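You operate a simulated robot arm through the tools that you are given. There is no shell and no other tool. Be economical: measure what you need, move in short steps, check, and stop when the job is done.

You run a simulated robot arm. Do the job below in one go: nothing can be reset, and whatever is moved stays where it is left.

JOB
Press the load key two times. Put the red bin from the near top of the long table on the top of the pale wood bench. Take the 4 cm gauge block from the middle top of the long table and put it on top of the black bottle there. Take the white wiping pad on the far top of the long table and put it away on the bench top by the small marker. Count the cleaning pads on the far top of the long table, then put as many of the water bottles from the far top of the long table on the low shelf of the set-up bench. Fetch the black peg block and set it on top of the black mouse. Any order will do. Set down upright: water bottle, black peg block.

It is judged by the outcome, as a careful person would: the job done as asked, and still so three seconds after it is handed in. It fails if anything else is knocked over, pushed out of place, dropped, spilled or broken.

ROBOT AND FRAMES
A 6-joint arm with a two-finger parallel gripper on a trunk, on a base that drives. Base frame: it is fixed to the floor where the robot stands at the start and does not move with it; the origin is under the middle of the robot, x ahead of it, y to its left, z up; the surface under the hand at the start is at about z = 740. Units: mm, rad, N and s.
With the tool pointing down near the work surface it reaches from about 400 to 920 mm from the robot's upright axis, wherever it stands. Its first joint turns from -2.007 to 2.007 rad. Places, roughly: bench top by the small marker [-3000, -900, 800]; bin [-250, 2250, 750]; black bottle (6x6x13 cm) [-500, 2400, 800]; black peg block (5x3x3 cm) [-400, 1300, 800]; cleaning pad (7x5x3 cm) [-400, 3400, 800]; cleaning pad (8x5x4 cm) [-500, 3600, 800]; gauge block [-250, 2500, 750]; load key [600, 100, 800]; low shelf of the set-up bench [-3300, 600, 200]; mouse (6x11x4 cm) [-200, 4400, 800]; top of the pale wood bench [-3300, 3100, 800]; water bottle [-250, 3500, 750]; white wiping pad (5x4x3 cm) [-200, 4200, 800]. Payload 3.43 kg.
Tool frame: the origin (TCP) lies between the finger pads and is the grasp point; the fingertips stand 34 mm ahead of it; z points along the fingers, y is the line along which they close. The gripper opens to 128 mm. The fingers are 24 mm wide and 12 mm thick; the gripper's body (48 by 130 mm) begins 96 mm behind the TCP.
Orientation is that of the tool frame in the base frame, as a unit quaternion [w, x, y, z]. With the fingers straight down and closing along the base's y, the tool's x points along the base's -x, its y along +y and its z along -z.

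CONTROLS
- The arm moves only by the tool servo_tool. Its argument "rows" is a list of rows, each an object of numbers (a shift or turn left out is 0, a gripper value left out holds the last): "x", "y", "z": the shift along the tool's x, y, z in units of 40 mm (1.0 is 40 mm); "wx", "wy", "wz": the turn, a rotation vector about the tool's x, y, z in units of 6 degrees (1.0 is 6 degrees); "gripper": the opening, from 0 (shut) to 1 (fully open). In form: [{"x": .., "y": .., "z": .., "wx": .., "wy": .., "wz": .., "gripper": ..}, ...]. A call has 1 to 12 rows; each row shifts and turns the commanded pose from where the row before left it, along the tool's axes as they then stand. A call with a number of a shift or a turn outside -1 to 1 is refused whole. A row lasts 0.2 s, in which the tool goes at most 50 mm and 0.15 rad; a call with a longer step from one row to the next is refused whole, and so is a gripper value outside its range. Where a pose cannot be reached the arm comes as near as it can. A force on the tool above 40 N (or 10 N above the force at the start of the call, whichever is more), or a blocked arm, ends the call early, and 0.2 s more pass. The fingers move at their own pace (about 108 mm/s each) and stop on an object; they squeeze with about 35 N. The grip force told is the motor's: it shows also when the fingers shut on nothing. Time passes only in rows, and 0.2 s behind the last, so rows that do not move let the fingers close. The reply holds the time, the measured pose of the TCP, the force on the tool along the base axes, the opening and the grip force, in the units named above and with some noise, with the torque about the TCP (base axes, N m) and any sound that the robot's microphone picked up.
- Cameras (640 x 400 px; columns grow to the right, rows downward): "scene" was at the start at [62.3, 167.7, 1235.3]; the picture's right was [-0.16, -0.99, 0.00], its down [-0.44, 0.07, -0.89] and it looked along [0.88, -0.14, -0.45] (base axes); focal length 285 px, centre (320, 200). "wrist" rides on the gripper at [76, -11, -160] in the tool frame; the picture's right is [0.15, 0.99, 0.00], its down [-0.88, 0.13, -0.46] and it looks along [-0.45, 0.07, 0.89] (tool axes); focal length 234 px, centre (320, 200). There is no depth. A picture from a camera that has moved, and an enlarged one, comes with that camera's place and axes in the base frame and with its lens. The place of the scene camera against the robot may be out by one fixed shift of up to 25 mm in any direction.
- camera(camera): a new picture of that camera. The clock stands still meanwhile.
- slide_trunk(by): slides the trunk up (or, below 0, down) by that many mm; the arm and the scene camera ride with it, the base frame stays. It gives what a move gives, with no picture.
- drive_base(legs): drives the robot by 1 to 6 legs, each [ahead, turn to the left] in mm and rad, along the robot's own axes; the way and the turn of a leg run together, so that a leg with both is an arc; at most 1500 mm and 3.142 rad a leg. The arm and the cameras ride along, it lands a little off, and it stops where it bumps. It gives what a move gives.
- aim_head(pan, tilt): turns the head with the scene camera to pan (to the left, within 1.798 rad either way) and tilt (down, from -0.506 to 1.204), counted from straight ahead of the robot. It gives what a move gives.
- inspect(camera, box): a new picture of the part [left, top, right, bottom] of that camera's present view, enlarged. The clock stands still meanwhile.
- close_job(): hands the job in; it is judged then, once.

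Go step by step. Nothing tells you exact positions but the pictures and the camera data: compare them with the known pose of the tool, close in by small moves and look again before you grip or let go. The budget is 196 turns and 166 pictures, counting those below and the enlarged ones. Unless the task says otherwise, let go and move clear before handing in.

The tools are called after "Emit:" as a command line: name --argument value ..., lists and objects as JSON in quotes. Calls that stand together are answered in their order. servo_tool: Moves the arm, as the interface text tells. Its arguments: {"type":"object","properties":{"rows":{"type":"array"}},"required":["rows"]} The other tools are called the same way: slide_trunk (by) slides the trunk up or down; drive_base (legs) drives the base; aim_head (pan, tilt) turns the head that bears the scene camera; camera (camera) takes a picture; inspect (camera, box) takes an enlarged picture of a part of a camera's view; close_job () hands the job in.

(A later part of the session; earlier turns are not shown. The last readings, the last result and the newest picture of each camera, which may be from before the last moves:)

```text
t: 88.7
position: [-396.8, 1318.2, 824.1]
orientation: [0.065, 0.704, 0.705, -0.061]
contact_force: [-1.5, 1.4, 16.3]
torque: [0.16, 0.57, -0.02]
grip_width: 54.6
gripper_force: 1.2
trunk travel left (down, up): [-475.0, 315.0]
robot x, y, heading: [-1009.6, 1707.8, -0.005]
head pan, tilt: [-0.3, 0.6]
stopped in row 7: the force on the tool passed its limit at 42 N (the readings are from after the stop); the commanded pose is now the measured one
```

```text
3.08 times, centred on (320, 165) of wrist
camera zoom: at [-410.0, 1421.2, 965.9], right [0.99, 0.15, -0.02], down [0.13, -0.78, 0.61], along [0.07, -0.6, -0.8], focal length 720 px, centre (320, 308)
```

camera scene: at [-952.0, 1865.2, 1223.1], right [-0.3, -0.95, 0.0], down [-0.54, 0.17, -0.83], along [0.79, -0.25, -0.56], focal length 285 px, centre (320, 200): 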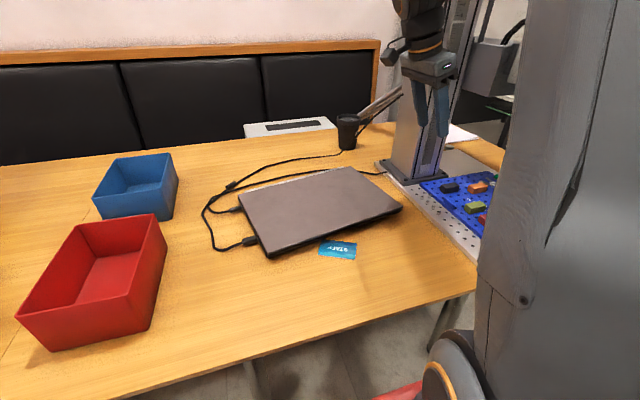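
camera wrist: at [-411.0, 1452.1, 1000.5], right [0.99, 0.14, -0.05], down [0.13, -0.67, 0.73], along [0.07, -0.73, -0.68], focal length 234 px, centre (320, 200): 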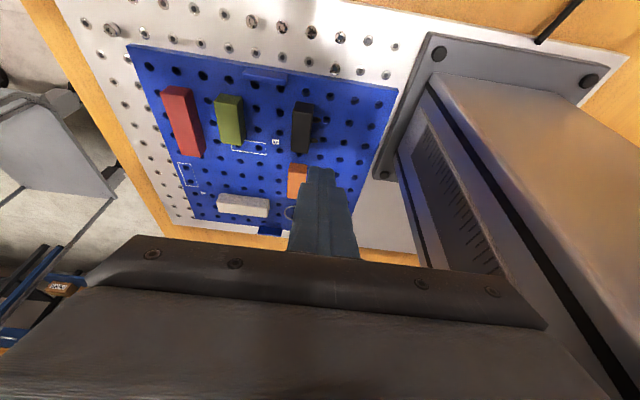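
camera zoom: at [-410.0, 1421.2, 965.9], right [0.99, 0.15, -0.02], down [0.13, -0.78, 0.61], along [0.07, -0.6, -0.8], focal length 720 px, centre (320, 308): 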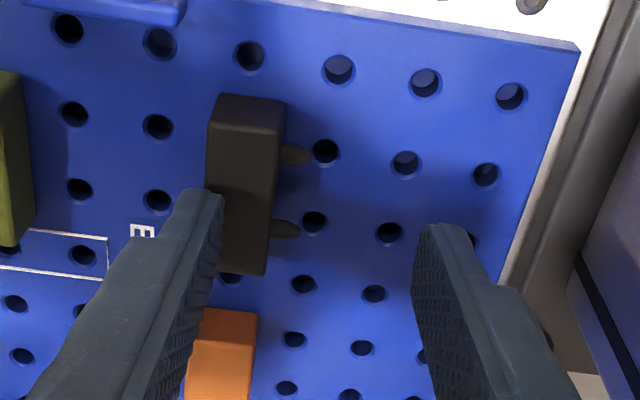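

The block had come out and now lies on its side (pegs to +x). I raise, centre on it (x≈-417, y≈1323) and get ready to pick it across x.

Emit:
servo_tool --rows '[{"x": -0.07, "z": -0.4}, {"x": -0.07, "z": -0.4, "gripper": 0.5}, {"y": -0.5}, {"x": 0.12}, {}]'

Emit:
inspect --camera "wrist" --box '[220, 100, 420, 230]'

```text
t: 89.9
position: [-418.4, 1322.6, 853.5]
orientation: [0.064, 0.703, 0.706, -0.061]
contact_force: [-0.5, 0.0, 0.2]
torque: [-0.01, 0.0, 0.0]
grip_width: 63.9
gripper_force: 0.2
trunk travel left (down, up): [-475.0, 315.0]
robot x, y, heading: [-1008.6, 1707.9, -0.005]
head pan, tilt: [-0.3, 0.6]
```

```text
3.08 times, centred on (320, 165) of wrist
camera zoom: at [-429.8, 1425.7, 996.0], right [0.99, 0.15, -0.02], down [0.13, -0.79, 0.6], along [0.07, -0.6, -0.8], focal length 720 px, centre (320, 308)
```

zoom: 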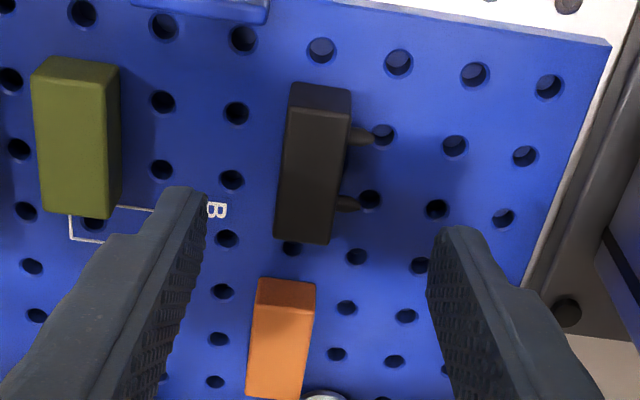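

Centred. I lower slowly toward the board.

Emit:
servo_tool --rows '[{"x": 0.053, "z": 0.3}, {"x": 0.053, "z": 0.3}, {"x": 0.053, "z": 0.3}, {"x": 0.05, "z": 0.25}, {}]'

Emit:
inspect --camera "wrist" --box '[220, 100, 420, 230]'

```text
t: 91.1
position: [-417.2, 1322.0, 806.3]
orientation: [0.064, 0.704, 0.704, -0.062]
contact_force: [-0.3, -0.6, 0.1]
torque: [0.01, 0.0, 0.0]
grip_width: 64.2
gripper_force: 0.1
trunk travel left (down, up): [-475.0, 315.0]
robot x, y, heading: [-1007.8, 1707.4, -0.003]
head pan, tilt: [-0.3, 0.6]
```

```text
3.08 times, centred on (320, 165) of wrist
camera zoom: at [-429.5, 1425.8, 949.2], right [0.99, 0.15, -0.02], down [0.13, -0.79, 0.6], along [0.07, -0.6, -0.8], focal length 720 px, centre (320, 308)
```

zoom: 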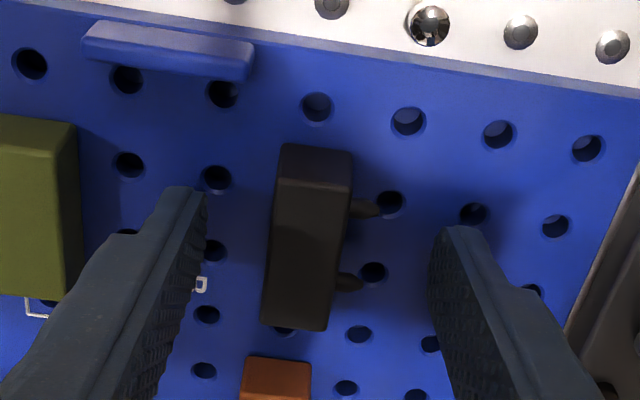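

Emit:
servo_tool --rows '[{"gripper": 0.3}, {"gripper": 0.15}, {"gripper": 0.0}, {}, {}, {}]'

Emit:
inspect --camera "wrist" --box '[220, 100, 420, 230]'

```text
t: 92.5
position: [-418.3, 1322.3, 806.3]
orientation: [0.064, 0.704, 0.705, -0.062]
contact_force: [0.0, 0.3, -0.6]
torque: [0.03, -0.02, -0.01]
grip_width: 27.6
gripper_force: 34.6
trunk travel left (down, up): [-475.0, 315.0]
robot x, y, heading: [-1011.8, 1708.8, -0.002]
head pan, tilt: [-0.3, 0.6]
```

```text
3.08 times, centred on (320, 165) of wrist
camera zoom: at [-429.6, 1425.8, 949.3], right [0.99, 0.15, -0.02], down [0.13, -0.79, 0.6], along [0.07, -0.6, -0.8], focal length 720 px, centre (320, 308)
```

zoom: 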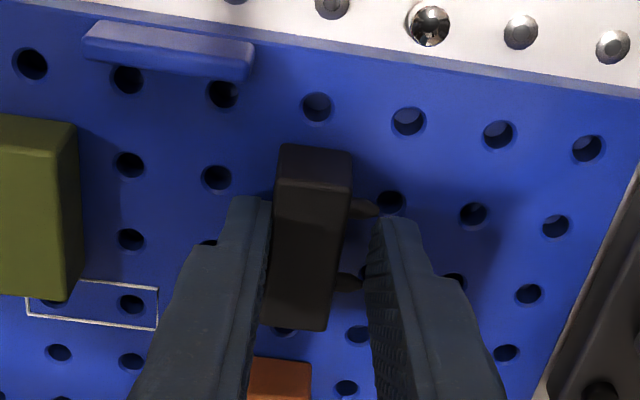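

Held at the pegs (27.6 mm). I lift slightly and shift it 32 mm north to make room for a grasp by its ends.

Emit:
servo_tool --rows '[{"x": -0.02, "z": -0.12}, {"x": -0.03, "z": -0.15}, {}, {"x": 0.26, "z": -0.046}, {"x": 0.26, "z": -0.046}, {"x": 0.26, "z": -0.046}, {}]'

Emit:
inspect --camera "wrist" --box '[220, 100, 420, 230]'

```text
t: 94.1
position: [-418.0, 1354.7, 816.5]
orientation: [0.064, 0.704, 0.705, -0.062]
contact_force: [0.3, -0.5, -1.1]
torque: [0.0, 0.02, -0.02]
grip_width: 27.5
gripper_force: 35.5
trunk travel left (down, up): [-475.0, 315.0]
robot x, y, heading: [-1009.5, 1711.2, -0.0]
head pan, tilt: [-0.3, 0.6]
```

```text
3.08 times, centred on (320, 165) of wrist
camera zoom: at [-429.8, 1457.6, 959.5], right [0.99, 0.15, -0.02], down [0.13, -0.79, 0.6], along [0.07, -0.6, -0.8], focal length 720 px, centre (320, 308)
```

zoom: 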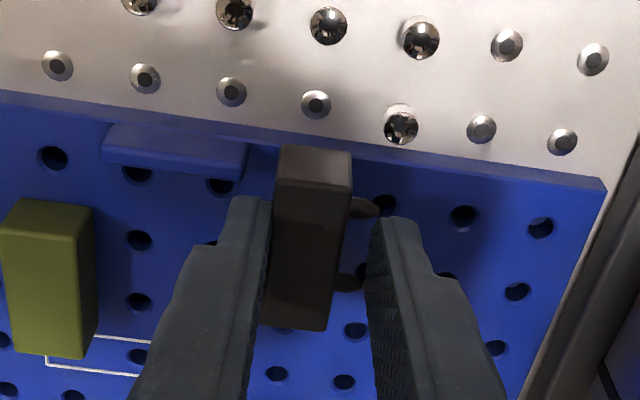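

It holds well. I set it down lying at about x≈-406 (body), y≈1346 with room at both ends.

Emit:
servo_tool --rows '[{"x": -0.2, "y": 0.375}, {"x": 0.045, "z": 0.12}, {"x": 0.03, "z": 0.12}, {}, {"gripper": 0.3}, {"gripper": 0.45}, {}, {"x": -0.08, "z": -0.4}, {"x": -0.17, "z": -0.95}, {"x": -0.17, "z": -0.95}]'

Emit:
inspect --camera "wrist" --box '[220, 70, 420, 200]'

```text
t: 96.3
position: [-402.9, 1348.1, 901.7]
orientation: [0.063, 0.703, 0.706, -0.061]
contact_force: [0.3, -0.4, -0.6]
torque: [0.02, 0.02, -0.01]
grip_width: 57.9
gripper_force: 0.1
trunk travel left (down, up): [-475.0, 315.0]
robot x, y, heading: [-1011.9, 1711.1, -0.007]
head pan, tilt: [-0.3, 0.6]
```

```text
3.08 times, centred on (320, 135) of wrist
camera zoom: at [-415.5, 1450.4, 1045.0], right [0.99, 0.15, -0.02], down [0.13, -0.79, 0.6], along [0.07, -0.6, -0.8], focal length 720 px, centre (320, 400)
```

zoom: 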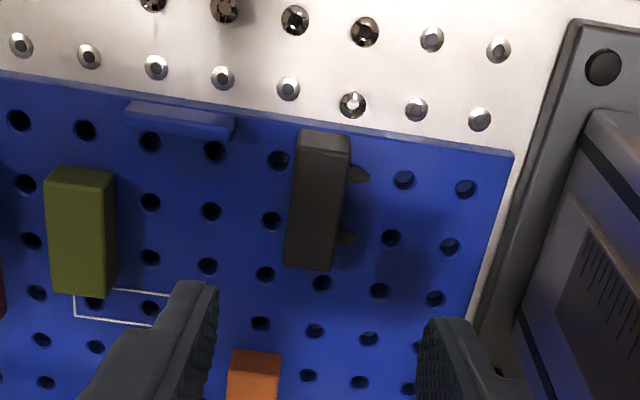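

Block body centre ≈ (-407, 1345), lying, pegs to +x. Now I re-orient the hand: closing along y and pitched 45° outward, so that later the pegs can be turned down.

Emit:
servo_tool --rows '[{"y": -0.75, "z": -0.5}, {"wy": 0.83}, {"wy": 0.84}, {"wz": -1}, {"wz": -1}, {"wz": -1}, {"wz": -1}, {"wz": -1}, {"wz": -1}, {"wz": -1}, {"wz": -1}]'

Emit:
servo_tool --rows '[{"wz": -1}, {"wz": -1}, {"wz": -1}, {"wz": -1}, {"wz": -1}, {"wz": -1}, {"wz": -1}, {"wy": -1}, {"wy": -1}, {"wy": -1}, {"wy": -1}]'

Emit:
servo_tool --rows '[{"wy": -1}, {"wy": -1}, {"wy": -1}, {"wy": -0.5, "gripper": 0.65}, {}]'

Emit:
camera --camera "wrist"

Emit:
camera --camera "scene"

```text
t: 98.3
position: [-433.6, 1357.0, 920.9]
orientation: [-0.002, 0.448, 0.894, 0.001]
contact_force: [-7.3, 13.7, -0.3]
torque: [-1.83, -0.85, -0.85]
grip_width: 57.4
gripper_force: 0.1
trunk travel left (down, up): [-475.0, 315.0]
robot x, y, heading: [-1013.1, 1708.3, -0.003]
head pan, tilt: [-0.3, 0.6]
stopped in row 10: the force on the tool passed its limit at 48 N (the readings are from after the stop); the commanded pose is now the measured one
```

```text
t: 98.8
position: [-435.4, 1361.5, 920.7]
orientation: [-0.005, 0.411, 0.911, 0.003]
contact_force: [-7.7, 13.9, 1.2]
torque: [-2.13, -0.94, -0.9]
grip_width: 57.5
gripper_force: 0.1
trunk travel left (down, up): [-475.0, 315.0]
robot x, y, heading: [-1012.7, 1709.3, 0.002]
head pan, tilt: [-0.3, 0.6]
stopped in row 2: the force on the tool passed its limit at 48 N (the readings are from after the stop); the commanded pose is now the measured one
```

```text
t: 100.0
position: [-435.0, 1359.6, 919.4]
orientation: [0.162, 0.405, 0.897, -0.072]
contact_force: [-0.1, -0.7, -0.5]
torque: [-0.01, -0.01, 0.02]
grip_width: 82.9
gripper_force: 0.1
trunk travel left (down, up): [-475.0, 315.0]
robot x, y, heading: [-1011.5, 1709.5, -0.001]
head pan, tilt: [-0.3, 0.6]
```

```text
122 pictures are left
camera wrist: at [-527.6, 1446.6, 1042.3], right [0.65, 0.76, -0.05], down [0.54, -0.41, 0.73], along [0.54, -0.5, -0.68], focal length 234 px, centre (320, 200)
```

wrist: 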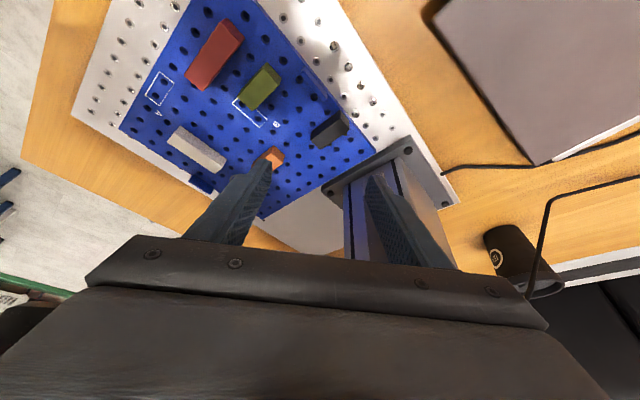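

```text
121 pictures are left
camera scene: at [-953.4, 1865.5, 1223.1], right [-0.3, -0.96, 0.0], down [-0.54, 0.17, -0.83], along [0.79, -0.24, -0.56], focal length 285 px, centre (320, 200)
```

scene: 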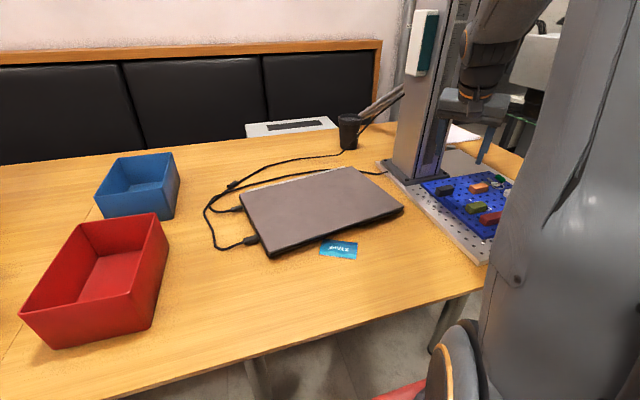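

The gripper body touched the drill guard (it reaches to y≈1315 there), so I give up reaching around it: I will take the block across x again and carry it out to open space. First I back north and restore the hand.

Emit:
servo_tool --rows '[{"x": 0.44, "y": 0.41, "z": -0.17}, {"x": 0.44, "y": 0.41, "z": -0.17}, {"wy": 1}, {"wy": 1}, {"wy": 1}, {"wy": 0.5}, {"wz": 1}, {"wz": 1}, {"wz": 1}, {"wz": 1}]'

Emit:
servo_tool --rows '[{"wz": 1}, {"wz": 1}, {"wz": 0.92}, {"wy": -0.83}, {"wy": -0.84}, {"gripper": 0.48}, {}]'

Emit:
camera --camera "wrist"

```text
t: 102.2
position: [-434.4, 1409.2, 919.8]
orientation: [-0.006, 0.592, 0.806, 0.002]
contact_force: [0.2, 0.3, 0.6]
torque: [-0.05, -0.02, 0.0]
grip_width: 83.2
gripper_force: 0.1
trunk travel left (down, up): [-475.0, 315.0]
robot x, y, heading: [-1009.7, 1709.5, 0.002]
head pan, tilt: [-0.3, 0.6]
```

```text
t: 103.8
position: [-433.8, 1408.3, 920.1]
orientation: [0.056, 0.705, 0.704, -0.061]
contact_force: [0.3, 0.3, 0.6]
torque: [-0.01, 0.0, 0.01]
grip_width: 61.6
gripper_force: 0.1
trunk travel left (down, up): [-475.0, 315.0]
robot x, y, heading: [-1008.1, 1713.4, -0.002]
head pan, tilt: [-0.3, 0.6]
```

```text
120 pictures are left
camera wrist: at [-445.6, 1509.9, 1064.7], right [0.99, 0.14, -0.03], down [0.13, -0.79, 0.59], along [0.06, -0.59, -0.8], focal length 234 px, centre (320, 200)
```

wrist: 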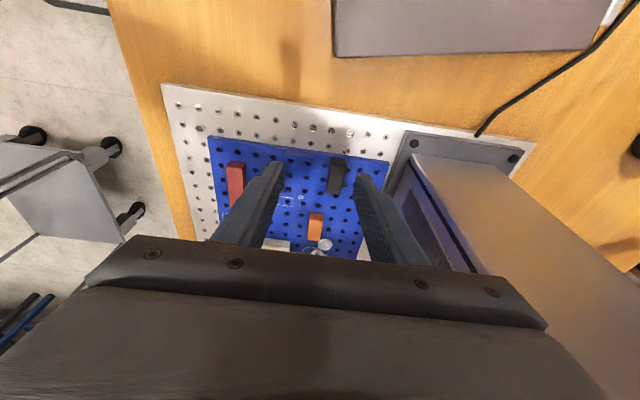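

Emit:
servo_tool --rows '[{"x": -0.37, "y": 0.194, "z": 0.3}, {"x": -0.37, "y": 0.194, "z": 0.4}, {"x": -0.33, "y": 0.194, "z": 0.6}, {"x": 0.0, "y": 0.194, "z": 0.8}, {"x": 0.06, "z": 0.5}, {"x": 0.05, "z": 0.47}, {}]'

Emit:
inspect --camera "wrist" --box '[220, 100, 420, 230]'

```text
t: 105.3
position: [-404.8, 1350.4, 805.4]
orientation: [0.056, 0.705, 0.704, -0.061]
contact_force: [-0.6, 0.6, -0.1]
torque: [0.01, -0.02, 0.01]
grip_width: 61.5
gripper_force: 0.1
trunk travel left (down, up): [-475.0, 315.0]
robot x, y, heading: [-1008.7, 1711.8, 0.001]
head pan, tilt: [-0.3, 0.6]
```

```text
3.08 times, centred on (320, 165) of wrist
camera zoom: at [-415.3, 1452.1, 949.9], right [0.99, 0.14, -0.03], down [0.13, -0.79, 0.59], along [0.06, -0.59, -0.8], focal length 720 px, centre (320, 308)
```

zoom: 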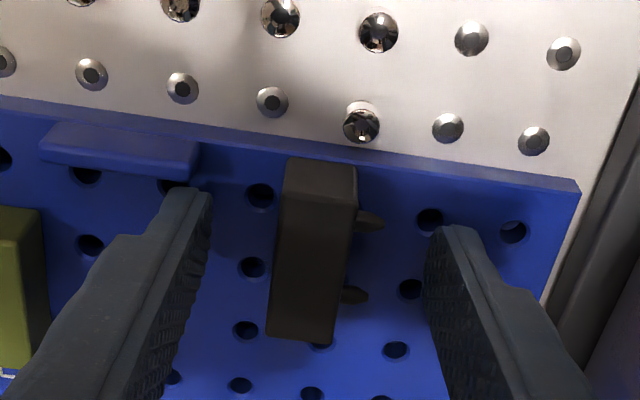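

Well placed; I close, lift, and move away north, up high.

Emit:
servo_tool --rows '[{"gripper": 0.2}, {"gripper": 0}, {}, {}, {}, {"x": -0.04, "z": -0.2}, {"x": -0.07, "z": -0.4}, {"x": 0.3, "z": -0.6}, {"x": 0.5, "z": -0.6}, {"x": 0.7, "z": -0.5}, {"x": 0.8, "z": -0.5}]'

Emit:
servo_tool --rows '[{"x": 0.8, "z": -0.3}, {"x": 0.8, "z": -0.3}, {"x": 0.8, "y": -0.4, "z": -0.3}, {"x": 0.8, "y": -0.4, "z": -0.3}, {"wy": 0.83, "y": -0.4}, {"wy": 0.84, "y": -0.4}, {}]'

Emit:
camera --camera "wrist"

Emit:
aim_head --pan 0.9 --tilt 0.35

Emit:
camera --camera "scene"

```text
t: 107.8
position: [-403.3, 1455.3, 901.1]
orientation: [0.057, 0.705, 0.705, -0.061]
contact_force: [0.7, 0.1, 0.0]
torque: [0.03, -0.01, -0.01]
grip_width: 27.3
gripper_force: 35.4
trunk travel left (down, up): [-475.0, 315.0]
robot x, y, heading: [-1009.3, 1708.3, 0.004]
head pan, tilt: [-0.3, 0.6]
```

```text
t: 109.3
position: [-467.5, 1589.9, 928.1]
orientation: [-0.006, 0.707, 0.707, 0.001]
contact_force: [0.1, 0.7, -0.6]
torque: [-0.01, 0.02, -0.02]
grip_width: 27.5
gripper_force: 35.0
trunk travel left (down, up): [-475.0, 315.0]
robot x, y, heading: [-1011.0, 1713.9, 0.003]
head pan, tilt: [-0.3, 0.6]
```

```text
118 pictures are left
camera wrist: at [-478.4, 1664.3, 1088.0], right [0.99, 0.15, -0.01], down [0.13, -0.89, 0.45], along [0.06, -0.44, -0.9], focal length 234 px, centre (320, 200)
```

wrist: 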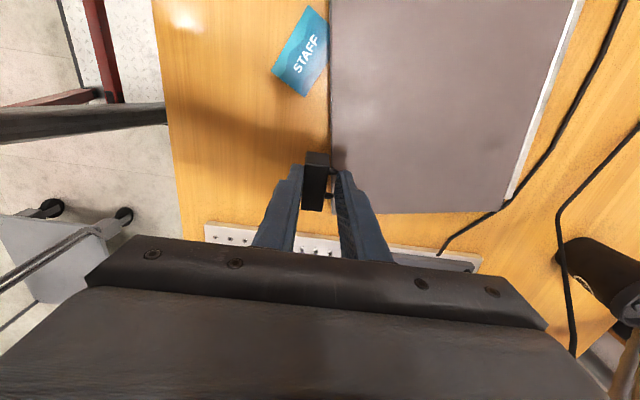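

```text
t: 110.8
position: [-467.4, 1590.1, 928.0]
orientation: [-0.005, 0.707, 0.707, 0.0]
contact_force: [0.8, 0.7, -0.1]
torque: [-0.01, 0.03, -0.03]
grip_width: 27.2
gripper_force: 34.3
trunk travel left (down, up): [-475.0, 315.0]
robot x, y, heading: [-1010.9, 1708.6, 0.0]
head pan, tilt: [0.901, 0.351]
```

```text
117 pictures are left
camera scene: at [-980.0, 1964.7, 1245.9], right [0.78, -0.62, 0.0], down [-0.21, -0.27, -0.94], along [0.58, 0.74, -0.34], focal length 285 px, centre (320, 200)
```

scene: 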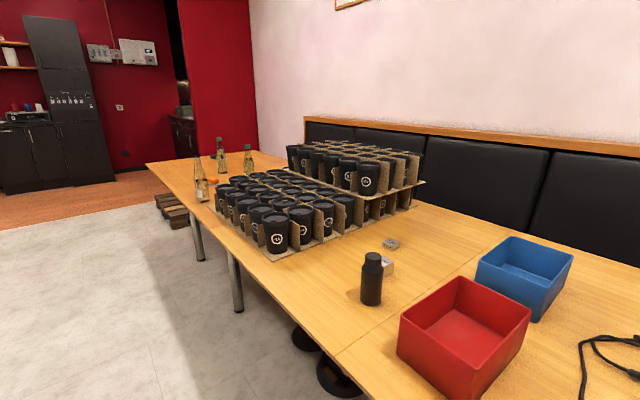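

The block is held firmly. I will set it down lying on the free wood west of the laptop, turned 180° so its pegs face me, for a re-grasp by its ends.

Emit:
servo_tool --rows '[{"x": 0.375, "y": -0.77}, {"x": 0.375, "y": -0.77}, {"x": 0.375, "y": -0.77}, {"x": 0.375, "y": -0.77}, {"wz": -1}, {"wz": -1}, {"wz": -1}, {"wz": -1}, {"wz": -1}, {"wz": -1}, {"wz": -1}, {"wz": -1}]'

Emit:
servo_tool --rows '[{"wz": -1}, {"wz": -1}, {"wz": -1}, {"wz": -1}, {"wz": -1}, {"wz": -1}, {"wz": -1}, {"wz": -1}, {"wz": -1}, {"wz": -1}, {"wz": -1}, {"wz": -1}]'

Emit:
servo_tool --rows '[{"wz": -1}, {"wz": -1}, {"wz": -1}, {"wz": -1}, {"wz": -1}, {"wz": -1}, {"wz": -1}, {"wz": -1}, {"wz": -1}, {"wz": -1}, {}]'

Emit:
camera --camera "wrist"

```text
t: 113.3
position: [-591.6, 1650.2, 929.4]
orientation: [-0.004, 0.358, 0.934, 0.004]
contact_force: [0.6, 0.2, 0.0]
torque: [0.0, 0.02, -0.02]
grip_width: 27.5
gripper_force: 34.4
trunk travel left (down, up): [-475.0, 315.0]
robot x, y, heading: [-1006.6, 1713.3, -0.001]
head pan, tilt: [0.901, 0.351]
```

```text
t: 116.0
position: [-590.5, 1650.4, 930.9]
orientation: [-0.002, -0.259, 0.966, 0.006]
contact_force: [0.3, -0.4, -0.4]
torque: [0.0, -0.01, 0.01]
grip_width: 27.3
gripper_force: 34.4
trunk travel left (down, up): [-475.0, 315.0]
robot x, y, heading: [-1008.9, 1712.1, -0.003]
head pan, tilt: [0.901, 0.351]
```

```text
t: 118.3
position: [-591.5, 1648.8, 928.9]
orientation: [0.0, 0.707, -0.707, -0.006]
contact_force: [-0.8, -0.5, 0.0]
torque: [0.03, -0.01, 0.01]
grip_width: 27.5
gripper_force: 35.4
trunk travel left (down, up): [-475.0, 315.0]
robot x, y, heading: [-1009.2, 1709.3, 0.002]
head pan, tilt: [0.901, 0.351]
```

```text
116 pictures are left
camera wrist: at [-579.0, 1572.5, 1087.5], right [-0.99, -0.15, 0.0], down [-0.13, 0.88, 0.46], along [-0.07, 0.46, -0.89], focal length 234 px, centre (320, 200)
```

wrist: 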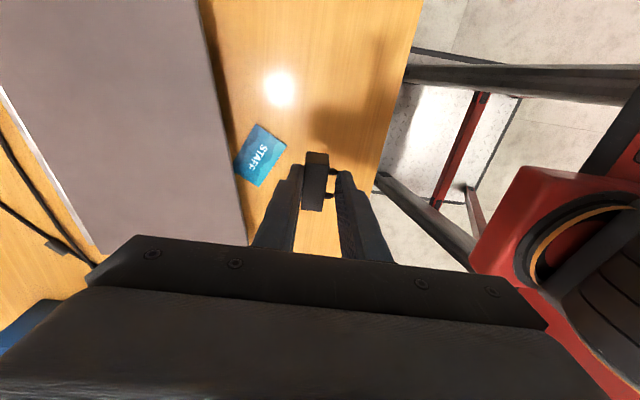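

Emit:
servo_tool --rows '[{"wy": -0.83}, {"wy": -0.84}, {"x": 0.128, "z": 0.729}, {"x": 0.128, "z": 0.729}, {"x": 0.128, "z": 0.729}, {"x": 0.1, "z": 0.55}, {"x": 0.06, "z": 0.35}, {}]'

Emit:
servo_tool --rows '[{"x": 0.016, "z": 0.09}, {"x": 0.016, "z": 0.09}]'

Emit:
inspect --camera "wrist" --box '[220, 100, 420, 230]'

```text
t: 120.2
position: [-592.4, 1651.4, 803.8]
orientation: [0.063, -0.704, 0.704, 0.068]
contact_force: [-0.1, -0.1, 0.1]
torque: [-0.01, 0.0, 0.0]
grip_width: 27.3
gripper_force: 35.4
trunk travel left (down, up): [-475.0, 315.0]
robot x, y, heading: [-1008.9, 1711.1, 0.002]
head pan, tilt: [0.901, 0.351]
```

```text
t: 120.8
position: [-591.8, 1650.7, 796.7]
orientation: [0.064, -0.704, 0.704, 0.067]
contact_force: [0.7, 0.9, 0.1]
torque: [0.01, -0.02, -0.03]
grip_width: 27.2
gripper_force: 34.9
trunk travel left (down, up): [-475.0, 315.0]
robot x, y, heading: [-1009.0, 1713.4, 0.002]
head pan, tilt: [0.901, 0.351]
```

```text
3.08 times, centred on (320, 165) of wrist
camera zoom: at [-580.2, 1547.8, 939.1], right [-0.99, -0.14, -0.02], down [-0.13, 0.78, 0.61], along [-0.07, 0.61, -0.79], focal length 720 px, centre (320, 308)
```

zoom: 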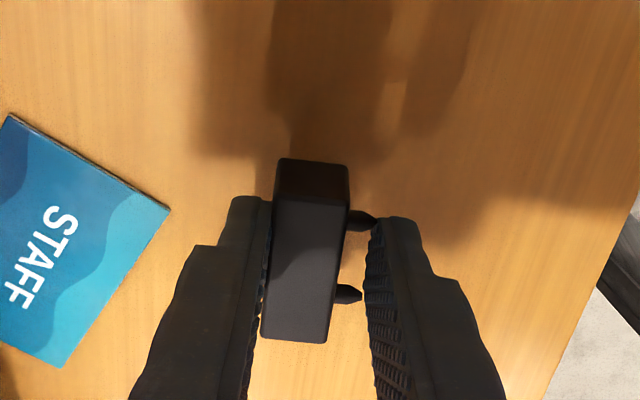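

Emit:
servo_tool --rows '[{"x": 0.016, "z": 0.09}, {"x": 0.016, "z": 0.09}, {"x": 0.016, "z": 0.09}, {"x": 0.013, "z": 0.07}]'

```text
t: 121.8
position: [-591.6, 1653.2, 782.7]
orientation: [0.063, -0.704, 0.704, 0.068]
contact_force: [0.8, 0.1, -1.2]
torque: [0.01, 0.0, 0.03]
grip_width: 27.2
gripper_force: 35.4
trunk travel left (down, up): [-475.0, 315.0]
robot x, y, heading: [-1011.8, 1705.8, 0.002]
head pan, tilt: [0.901, 0.351]
```

Emit:
servo_tool --rows '[{"x": 0.009, "z": 0.05}, {"x": 0.009, "z": 0.05}]'

```text
t: 122.3
position: [-592.2, 1651.6, 779.8]
orientation: [0.064, -0.703, 0.705, 0.067]
contact_force: [-3.6, 1.2, 27.3]
torque: [-0.4, 0.11, -0.03]
grip_width: 27.7
gripper_force: 35.1
trunk travel left (down, up): [-475.0, 315.0]
robot x, y, heading: [-1009.1, 1709.9, 0.001]
head pan, tilt: [0.901, 0.351]
```

Touching the table. I release, rise, and turn the hand to close along y, tilted 40° inward.

Emit:
servo_tool --rows '[{"gripper": 0.3}, {"gripper": 0.5}, {}, {"x": -0.1, "z": -0.6}, {"x": -0.17, "z": -0.95}, {"x": -0.17, "z": -0.95}, {"wy": 0.83}, {"wy": 0.84}, {"wz": 1}, {"wz": 1}, {"wz": 1}, {"wz": 1}]'

Emit:
servo_tool --rows '[{"wz": 1}, {"wz": 1}, {"wz": 1}, {"wz": 1}, {"wz": 1}, {"wz": 1}, {"wz": 1}, {"wz": 1}, {"wz": 1}, {"wz": 1}, {"wz": 1}, {}]'

Emit:
camera --camera "wrist"

```text
t: 125.0
position: [-590.8, 1652.0, 879.7]
orientation: [0.0, -0.543, 0.839, 0.006]
contact_force: [-0.4, 1.0, -0.1]
torque: [-0.01, 0.02, -0.03]
grip_width: 63.8
gripper_force: 0.0
trunk travel left (down, up): [-475.0, 315.0]
robot x, y, heading: [-1010.2, 1711.0, -0.003]
head pan, tilt: [0.901, 0.351]
```

```text
t: 127.5
position: [-591.4, 1650.1, 880.1]
orientation: [-0.003, 0.001, 1.0, 0.004]
contact_force: [0.8, 0.1, 0.0]
torque: [0.03, 0.02, 0.01]
grip_width: 64.2
gripper_force: 0.2
trunk travel left (down, up): [-475.0, 315.0]
robot x, y, heading: [-1012.9, 1713.1, 0.003]
head pan, tilt: [0.901, 0.351]
```

```text
114 pictures are left
camera wrist: at [-666.1, 1638.1, 1039.4], right [-0.14, 0.99, 0.01], down [0.88, 0.12, 0.45], along [0.45, 0.07, -0.89], focal length 234 px, centre (320, 200)
```

wrist: 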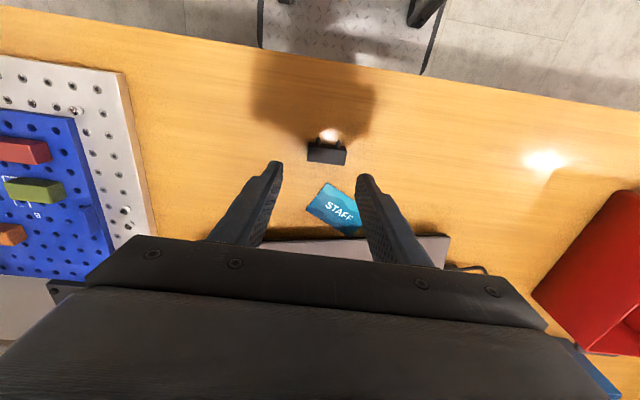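

Emit:
inspect --camera "wrist" --box '[260, 110, 400, 200]'

```text
4.44 times, centred on (330, 155) of wrist
camera zoom: at [-666.1, 1638.1, 1039.4], right [-0.14, 0.99, 0.01], down [0.88, 0.12, 0.45], along [0.45, 0.07, -0.89], focal length 1041 px, centre (276, 400)
```

zoom: 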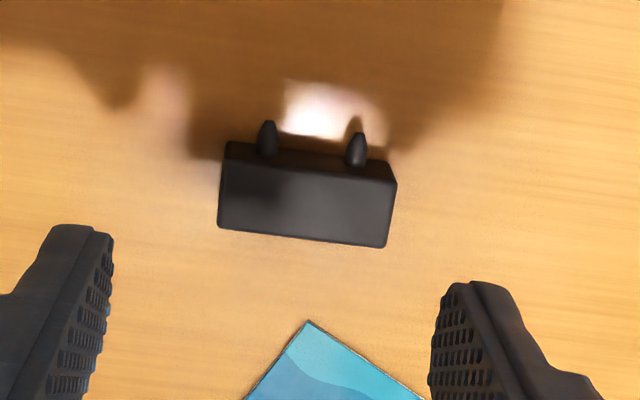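

Block body centre ≈ (-586, 1660, 752), long axis along y. I tilt the hand inward 40° and approach.

Emit:
servo_tool --rows '[{"wy": 1, "gripper": 0.56}, {"wy": 1}, {"wy": 1}, {"wy": 1}, {"wy": 1}, {"wy": 1}, {"wy": 0.67}, {"x": -0.72, "y": 0.12, "z": 0.454}, {"x": -0.72, "y": 0.12, "z": 0.454}, {}]'

Emit:
camera --camera "wrist"

```text
t: 129.8
position: [-570.4, 1661.4, 815.0]
orientation: [-0.345, -0.002, 0.939, 0.004]
contact_force: [0.3, 0.1, -0.1]
torque: [0.0, 0.0, -0.01]
grip_width: 71.8
gripper_force: 0.1
trunk travel left (down, up): [-475.0, 315.0]
robot x, y, heading: [-1011.0, 1709.1, -0.003]
head pan, tilt: [0.901, 0.351]
```

```text
112 pictures are left
camera wrist: at [-525.2, 1648.2, 985.4], right [-0.11, 0.99, 0.1], down [0.97, 0.13, -0.22], along [-0.23, 0.08, -0.97], focal length 234 px, centre (320, 200)
```

wrist: 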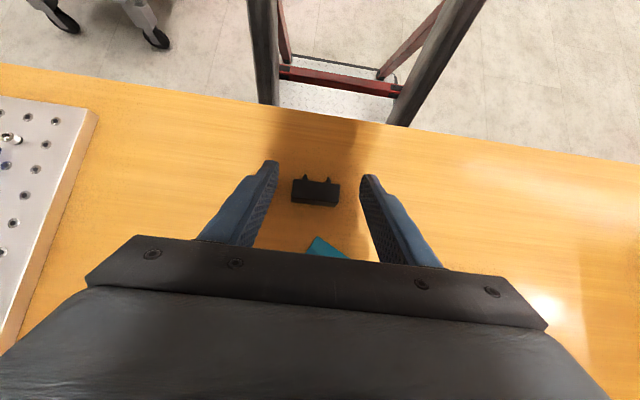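

Emit:
servo_tool --rows '[{"x": -0.186, "z": 0.247}, {"x": -0.186, "z": 0.247}, {"x": -0.18, "z": 0.23}, {}]'

Emit:
inspect --camera "wrist" --box '[240, 130, 400, 240]'

```text
t: 130.8
position: [-572.3, 1661.2, 779.4]
orientation: [-0.345, -0.001, 0.938, 0.004]
contact_force: [0.2, 0.4, 0.4]
torque: [-0.01, 0.0, -0.03]
grip_width: 71.7
gripper_force: 0.0
trunk travel left (down, up): [-475.0, 315.0]
robot x, y, heading: [-1008.8, 1709.1, 0.003]
head pan, tilt: [0.901, 0.351]
```

```text
3.64 times, centred on (320, 185) of wrist
camera zoom: at [-527.3, 1648.1, 948.4], right [-0.11, 0.99, 0.1], down [0.97, 0.13, -0.22], along [-0.23, 0.08, -0.97], focal length 852 px, centre (320, 254)
```

zoom: 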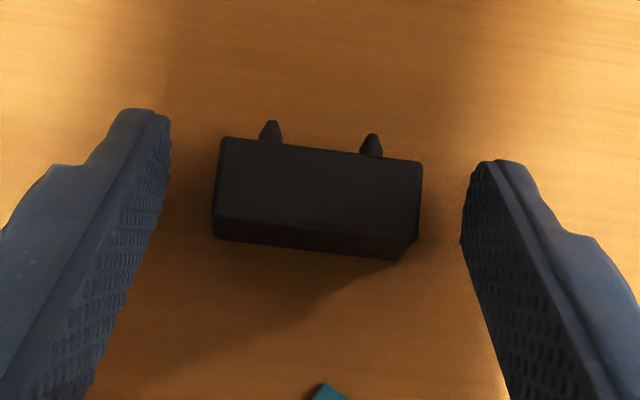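

The pads straddle the ends. I close and lift a little.

Emit:
servo_tool --rows '[{"gripper": 0.4}, {"gripper": 0.2}, {"gripper": 0}, {}, {}, {}, {"x": 0.16, "z": -0.19}, {"x": 0.32, "z": -0.38}, {}]'

Emit:
inspect --camera "wrist" --box '[240, 130, 400, 240]'

```text
t: 132.8
position: [-572.2, 1659.7, 808.8]
orientation: [-0.344, -0.002, 0.939, 0.005]
contact_force: [0.6, 0.5, -0.1]
torque: [0.04, 0.01, -0.03]
grip_width: 46.5
gripper_force: 35.0
trunk travel left (down, up): [-475.0, 315.0]
robot x, y, heading: [-1008.9, 1709.3, 0.002]
head pan, tilt: [0.901, 0.351]
```

```text
3.64 times, centred on (320, 185) of wrist
camera zoom: at [-526.9, 1647.5, 978.7], right [-0.11, 0.99, 0.1], down [0.97, 0.13, -0.22], along [-0.23, 0.08, -0.97], focal length 852 px, centre (320, 254)
```

zoom: 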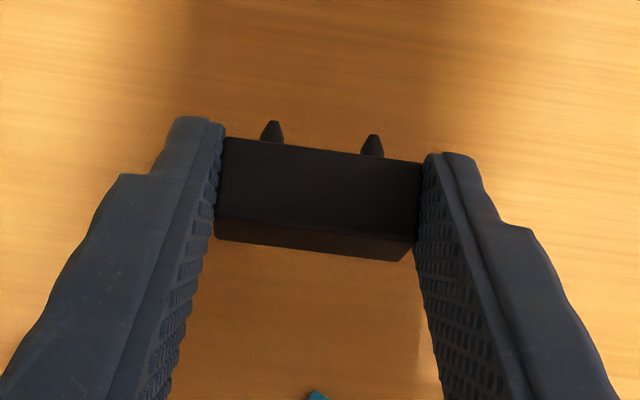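

Held (46.5 mm). I lift, bring the hand vertical and drive along the table to y≈4400.

Emit:
servo_tool --rows '[{"x": 0.6, "z": -0.72}, {"x": 0.6, "z": -0.72}, {"x": 0.6, "z": -0.72}, {"x": 0.6, "z": -0.72}, {"wy": -1}, {"wy": -1}, {"wy": -1}, {"wy": -1}, {"wy": -1}, {"wy": -1}, {"wy": -0.67}, {}]'

Emit:
drive_base --legs '[[-90, 0], [0, 1.571], [1350, 0], [1340, 0], [0, -1.571]]'

Emit:
aim_head --pan -0.1 --tilt 0.5

Emit:
camera --camera "scene"

```text
t: 135.3
position: [-570.2, 1659.7, 958.4]
orientation: [-0.003, 0.001, 1.0, 0.005]
contact_force: [0.1, 0.2, -0.6]
torque: [0.02, 0.02, -0.01]
grip_width: 46.5
gripper_force: 35.0
trunk travel left (down, up): [-475.0, 315.0]
robot x, y, heading: [-1007.9, 1712.4, 0.002]
head pan, tilt: [0.901, 0.351]
```

```text
t: 156.6
position: [-649.8, 4322.8, 957.9]
orientation: [-0.003, -0.001, 1.0, 0.005]
contact_force: [0.8, 0.4, -0.3]
torque: [0.0, 0.03, 0.0]
grip_width: 46.7
gripper_force: 35.0
trunk travel left (down, up): [-475.0, 315.0]
robot x, y, heading: [-1089.6, 4372.5, 0.006]
head pan, tilt: [0.901, 0.351]
```

```text
t: 157.9
position: [-650.7, 4322.6, 958.9]
orientation: [-0.004, -0.001, 1.0, 0.005]
contact_force: [-0.3, 0.9, -0.4]
torque: [0.0, -0.01, 0.03]
grip_width: 46.6
gripper_force: 35.0
trunk travel left (down, up): [-475.0, 315.0]
robot x, y, heading: [-1092.3, 4375.2, 0.005]
head pan, tilt: [-0.099, 0.499]
```

```text
109 pictures are left
camera scene: at [-1027.0, 4545.2, 1232.2], right [-0.1, -1.0, 0.0], down [-0.48, 0.05, -0.88], along [0.87, -0.08, -0.48], focal length 285 px, centre (320, 200)
```

scene: 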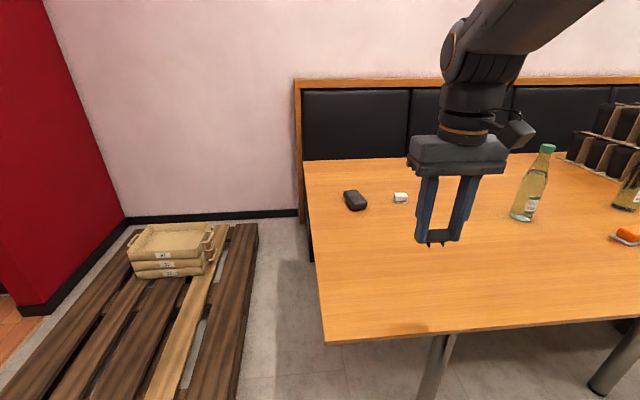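

I see the mouse and the white pad near the table's far end. I zoom in.

Emit:
inspect --camera "scene" --box '[310, 160, 430, 240]'

Emit:
inspect --camera "scene" --box '[480, 120, 640, 260]'

Emit:
inspect --camera "wrist" --box '[220, 100, 420, 240]'

```text
5.00 times, centred on (370, 200) of scene
camera zoom: at [-1027.0, 4545.2, 1232.2], right [-0.1, -1.0, 0.0], down [-0.48, 0.05, -0.88], along [0.87, -0.08, -0.48], focal length 1427 px, centre (70, 200)
```

zoom: 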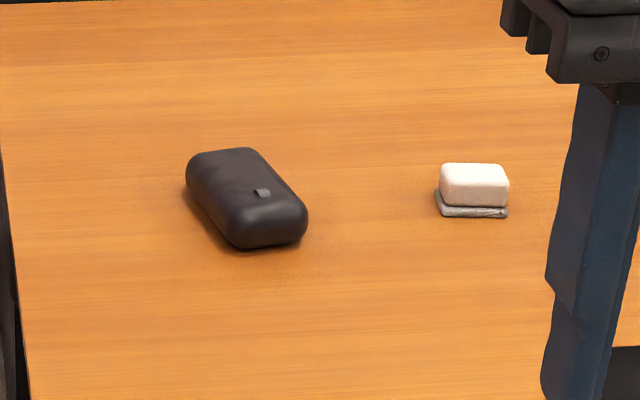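

```text
2.86 times, centred on (560, 190) of scene
camera zoom: at [-1027.0, 4545.2, 1232.2], right [-0.1, -1.0, 0.0], down [-0.48, 0.05, -0.88], along [0.87, -0.08, -0.48], focal length 815 px, centre (-366, 229)
```

zoom: 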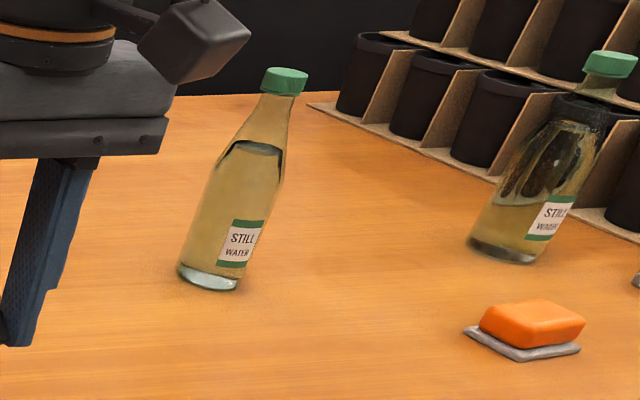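

```text
2.86 times, centred on (320, 170) of wrist
camera zoom: at [-725.7, 4310.1, 1117.9], right [-0.15, 0.99, 0.01], down [0.88, 0.13, 0.45], along [0.44, 0.08, -0.89], focal length 669 px, centre (320, 286)
```

zoom: 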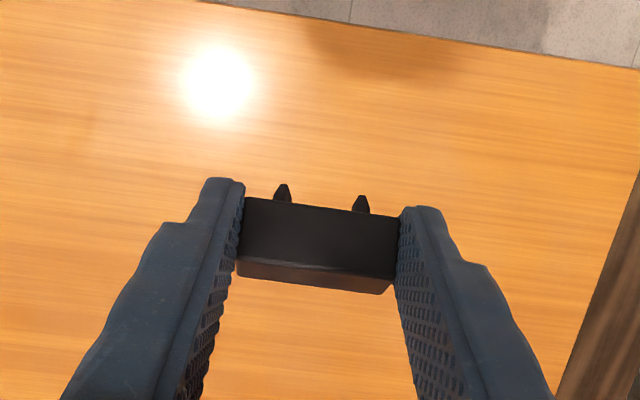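

Mouse at about (-195, 4347), white pad near (-200, 4200). I move closer to the table and bring the hand over the mouse to view it from above.

Emit:
drive_base --legs '[[90, 0]]'

Emit:
servo_tool --rows '[{"x": -1}, {"x": -1}, {"x": -1}, {"x": -1}, {"x": -1}, {"x": -1}, {}]'

Emit:
camera --camera "wrist"

```text
t: 159.0
position: [-559.8, 4322.6, 959.0]
orientation: [-0.004, -0.001, 1.0, 0.004]
contact_force: [0.3, -0.6, 0.2]
torque: [0.03, 0.02, 0.0]
grip_width: 46.6
gripper_force: 34.8
trunk travel left (down, up): [-475.0, 315.0]
robot x, y, heading: [-996.6, 4372.4, 0.0]
head pan, tilt: [-0.099, 0.499]
```

```text
t: 160.6
position: [-318.3, 4324.0, 955.6]
orientation: [-0.003, -0.001, 1.0, 0.005]
contact_force: [1.3, -0.5, -0.1]
torque: [0.01, -0.03, 0.0]
grip_width: 46.4
gripper_force: 34.8
trunk travel left (down, up): [-475.0, 315.0]
robot x, y, heading: [-997.5, 4371.1, -0.003]
head pan, tilt: [-0.099, 0.499]
```

```text
105 pictures are left
camera wrist: at [-393.6, 4310.8, 1116.0], right [-0.15, 0.99, 0.01], down [0.88, 0.13, 0.45], along [0.44, 0.08, -0.89], focal length 234 px, centre (320, 200)
```

wrist: 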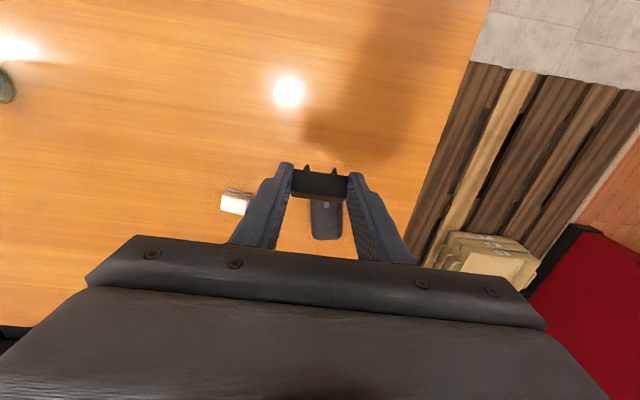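

Emit:
inspect --camera "wrist" --box '[200, 140, 400, 260]'

```text
3.20 times, centred on (300, 200) of wrist
camera zoom: at [-393.6, 4310.8, 1116.0], right [-0.15, 0.99, 0.01], down [0.88, 0.13, 0.45], along [0.44, 0.08, -0.89], focal length 749 px, centre (384, 200)
```

zoom: 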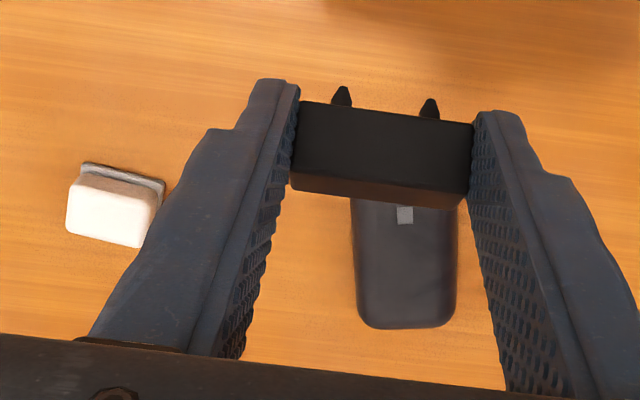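

Mouse centre ≈ (-187, 4359), axis ~10° off x, top ≈ 782. I yaw 10.5° and pitch the hand outward 50° so that the pegs point down.

Emit:
servo_tool --rows '[{"wz": -0.9}, {"wz": -0.85}, {"wy": -1}, {"wy": -1}, {"wy": -1}, {"wy": -1}, {"wy": -1}, {"wy": -1}, {"wy": -1}, {"wy": -1}, {"wy": -0.33}, {}]'

Emit:
camera --camera "wrist"

Emit:
inspect --camera "scene" --box '[310, 100, 510, 240]'

```text
t: 163.2
position: [-319.4, 4323.9, 956.5]
orientation: [0.419, -0.081, 0.904, 0.043]
contact_force: [0.1, -0.4, -0.9]
torque: [-0.02, 0.01, 0.01]
grip_width: 46.4
gripper_force: 35.0
trunk travel left (down, up): [-475.0, 315.0]
robot x, y, heading: [-1000.9, 4373.8, 0.002]
head pan, tilt: [-0.099, 0.499]
```

```text
103 pictures are left
camera wrist: at [-486.1, 4280.6, 1001.5], right [-0.27, 0.96, -0.1], down [0.2, 0.16, 0.97], along [0.94, 0.25, -0.23], focal length 234 px, centre (320, 200)
```

wrist: 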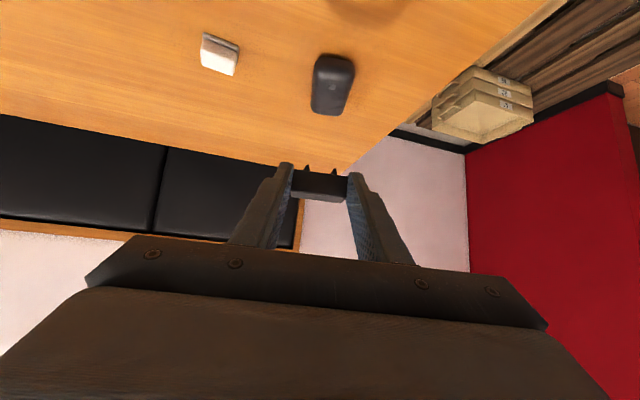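

```text
2.86 times, centred on (410, 170) of scene
camera zoom: at [-936.3, 4545.4, 1232.2], right [-0.1, -1.0, 0.0], down [-0.48, 0.05, -0.88], along [0.87, -0.09, -0.48], focal length 815 px, centre (63, 286)
```

zoom: 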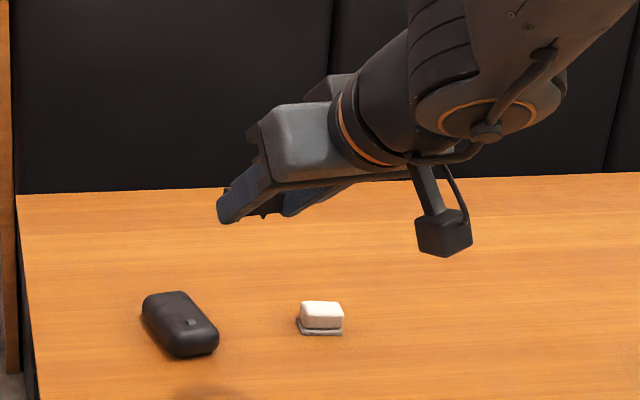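

Pegs now point down. I advance over the mouse, staying ~50 mm above.

Emit:
servo_tool --rows '[{"x": 0.014, "y": 0.064, "z": 0.857}, {"x": 0.014, "y": 0.064, "z": 0.857}, {"x": 0.014, "y": 0.064, "z": 0.857}, {"x": 0.014, "y": 0.064, "z": 0.857}, {}]'

Emit:
camera --camera "wrist"

Emit:
inspect --camera "scene" --box '[300, 130, 440, 230]'

```text
t: 164.4
position: [-220.3, 4354.4, 866.3]
orientation: [0.419, -0.082, 0.903, 0.044]
contact_force: [0.1, -0.2, 0.1]
torque: [-0.03, 0.02, 0.02]
grip_width: 46.6
gripper_force: 35.3
trunk travel left (down, up): [-475.0, 315.0]
robot x, y, heading: [-994.9, 4368.6, 0.005]
head pan, tilt: [-0.099, 0.499]
```

```text
101 pictures are left
camera wrist: at [-386.4, 4310.8, 911.0], right [-0.27, 0.96, -0.1], down [0.2, 0.16, 0.97], along [0.94, 0.25, -0.23], focal length 234 px, centre (320, 200)
```

wrist: 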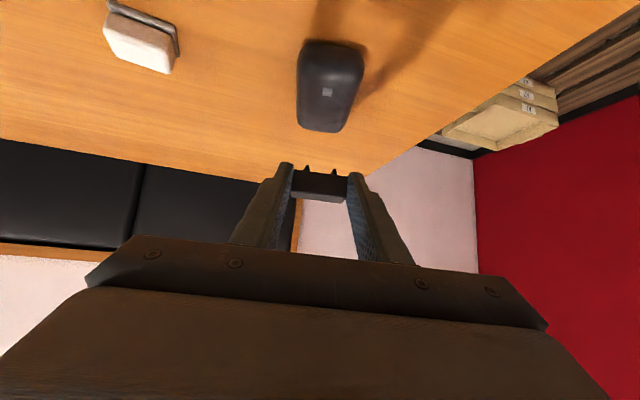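

```text
4.00 times, centred on (370, 180) of scene
camera zoom: at [-936.4, 4545.4, 1232.2], right [-0.1, -1.0, 0.0], down [-0.48, 0.05, -0.88], along [0.87, -0.09, -0.48], focal length 1141 px, centre (120, 280)
```

zoom: 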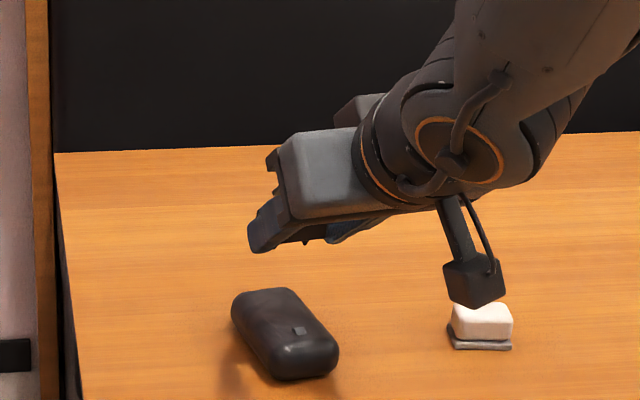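

Aligned with the mouse. I go straight down 40 mm and look again.

Emit:
servo_tool --rows '[{"x": 0.255, "z": 0.214}, {"x": 0.255, "z": 0.214}, {"x": 0.255, "z": 0.214}, {}]'

Emit:
inspect --camera "scene" --box '[330, 160, 410, 220]'

Emit:
camera --camera "wrist"

```text
t: 165.4
position: [-220.2, 4353.7, 826.3]
orientation: [0.418, -0.081, 0.904, 0.043]
contact_force: [0.1, -0.3, 0.2]
torque: [0.02, -0.01, 0.03]
grip_width: 46.5
gripper_force: 34.5
trunk travel left (down, up): [-475.0, 315.0]
robot x, y, heading: [-995.6, 4371.0, -0.003]
head pan, tilt: [-0.099, 0.499]
```

```text
6.67 times, centred on (370, 190) of scene
camera zoom: at [-936.3, 4545.4, 1232.2], right [-0.1, -1.0, 0.0], down [-0.48, 0.05, -0.88], along [0.87, -0.09, -0.48], focal length 1902 px, centre (-13, 267)
```

zoom: 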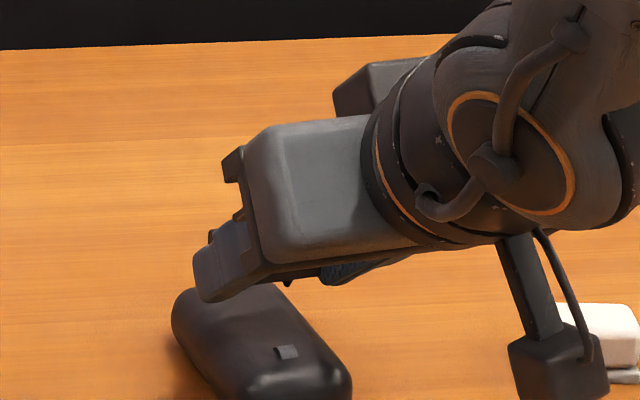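

```text
98 pictures are left
camera wrist: at [-386.2, 4311.2, 871.0], right [-0.27, 0.96, -0.1], down [0.2, 0.16, 0.97], along [0.94, 0.25, -0.23], focal length 234 px, centre (320, 200)
```

wrist: 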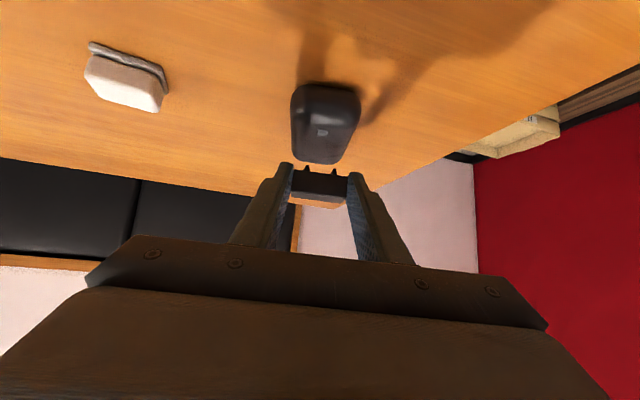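

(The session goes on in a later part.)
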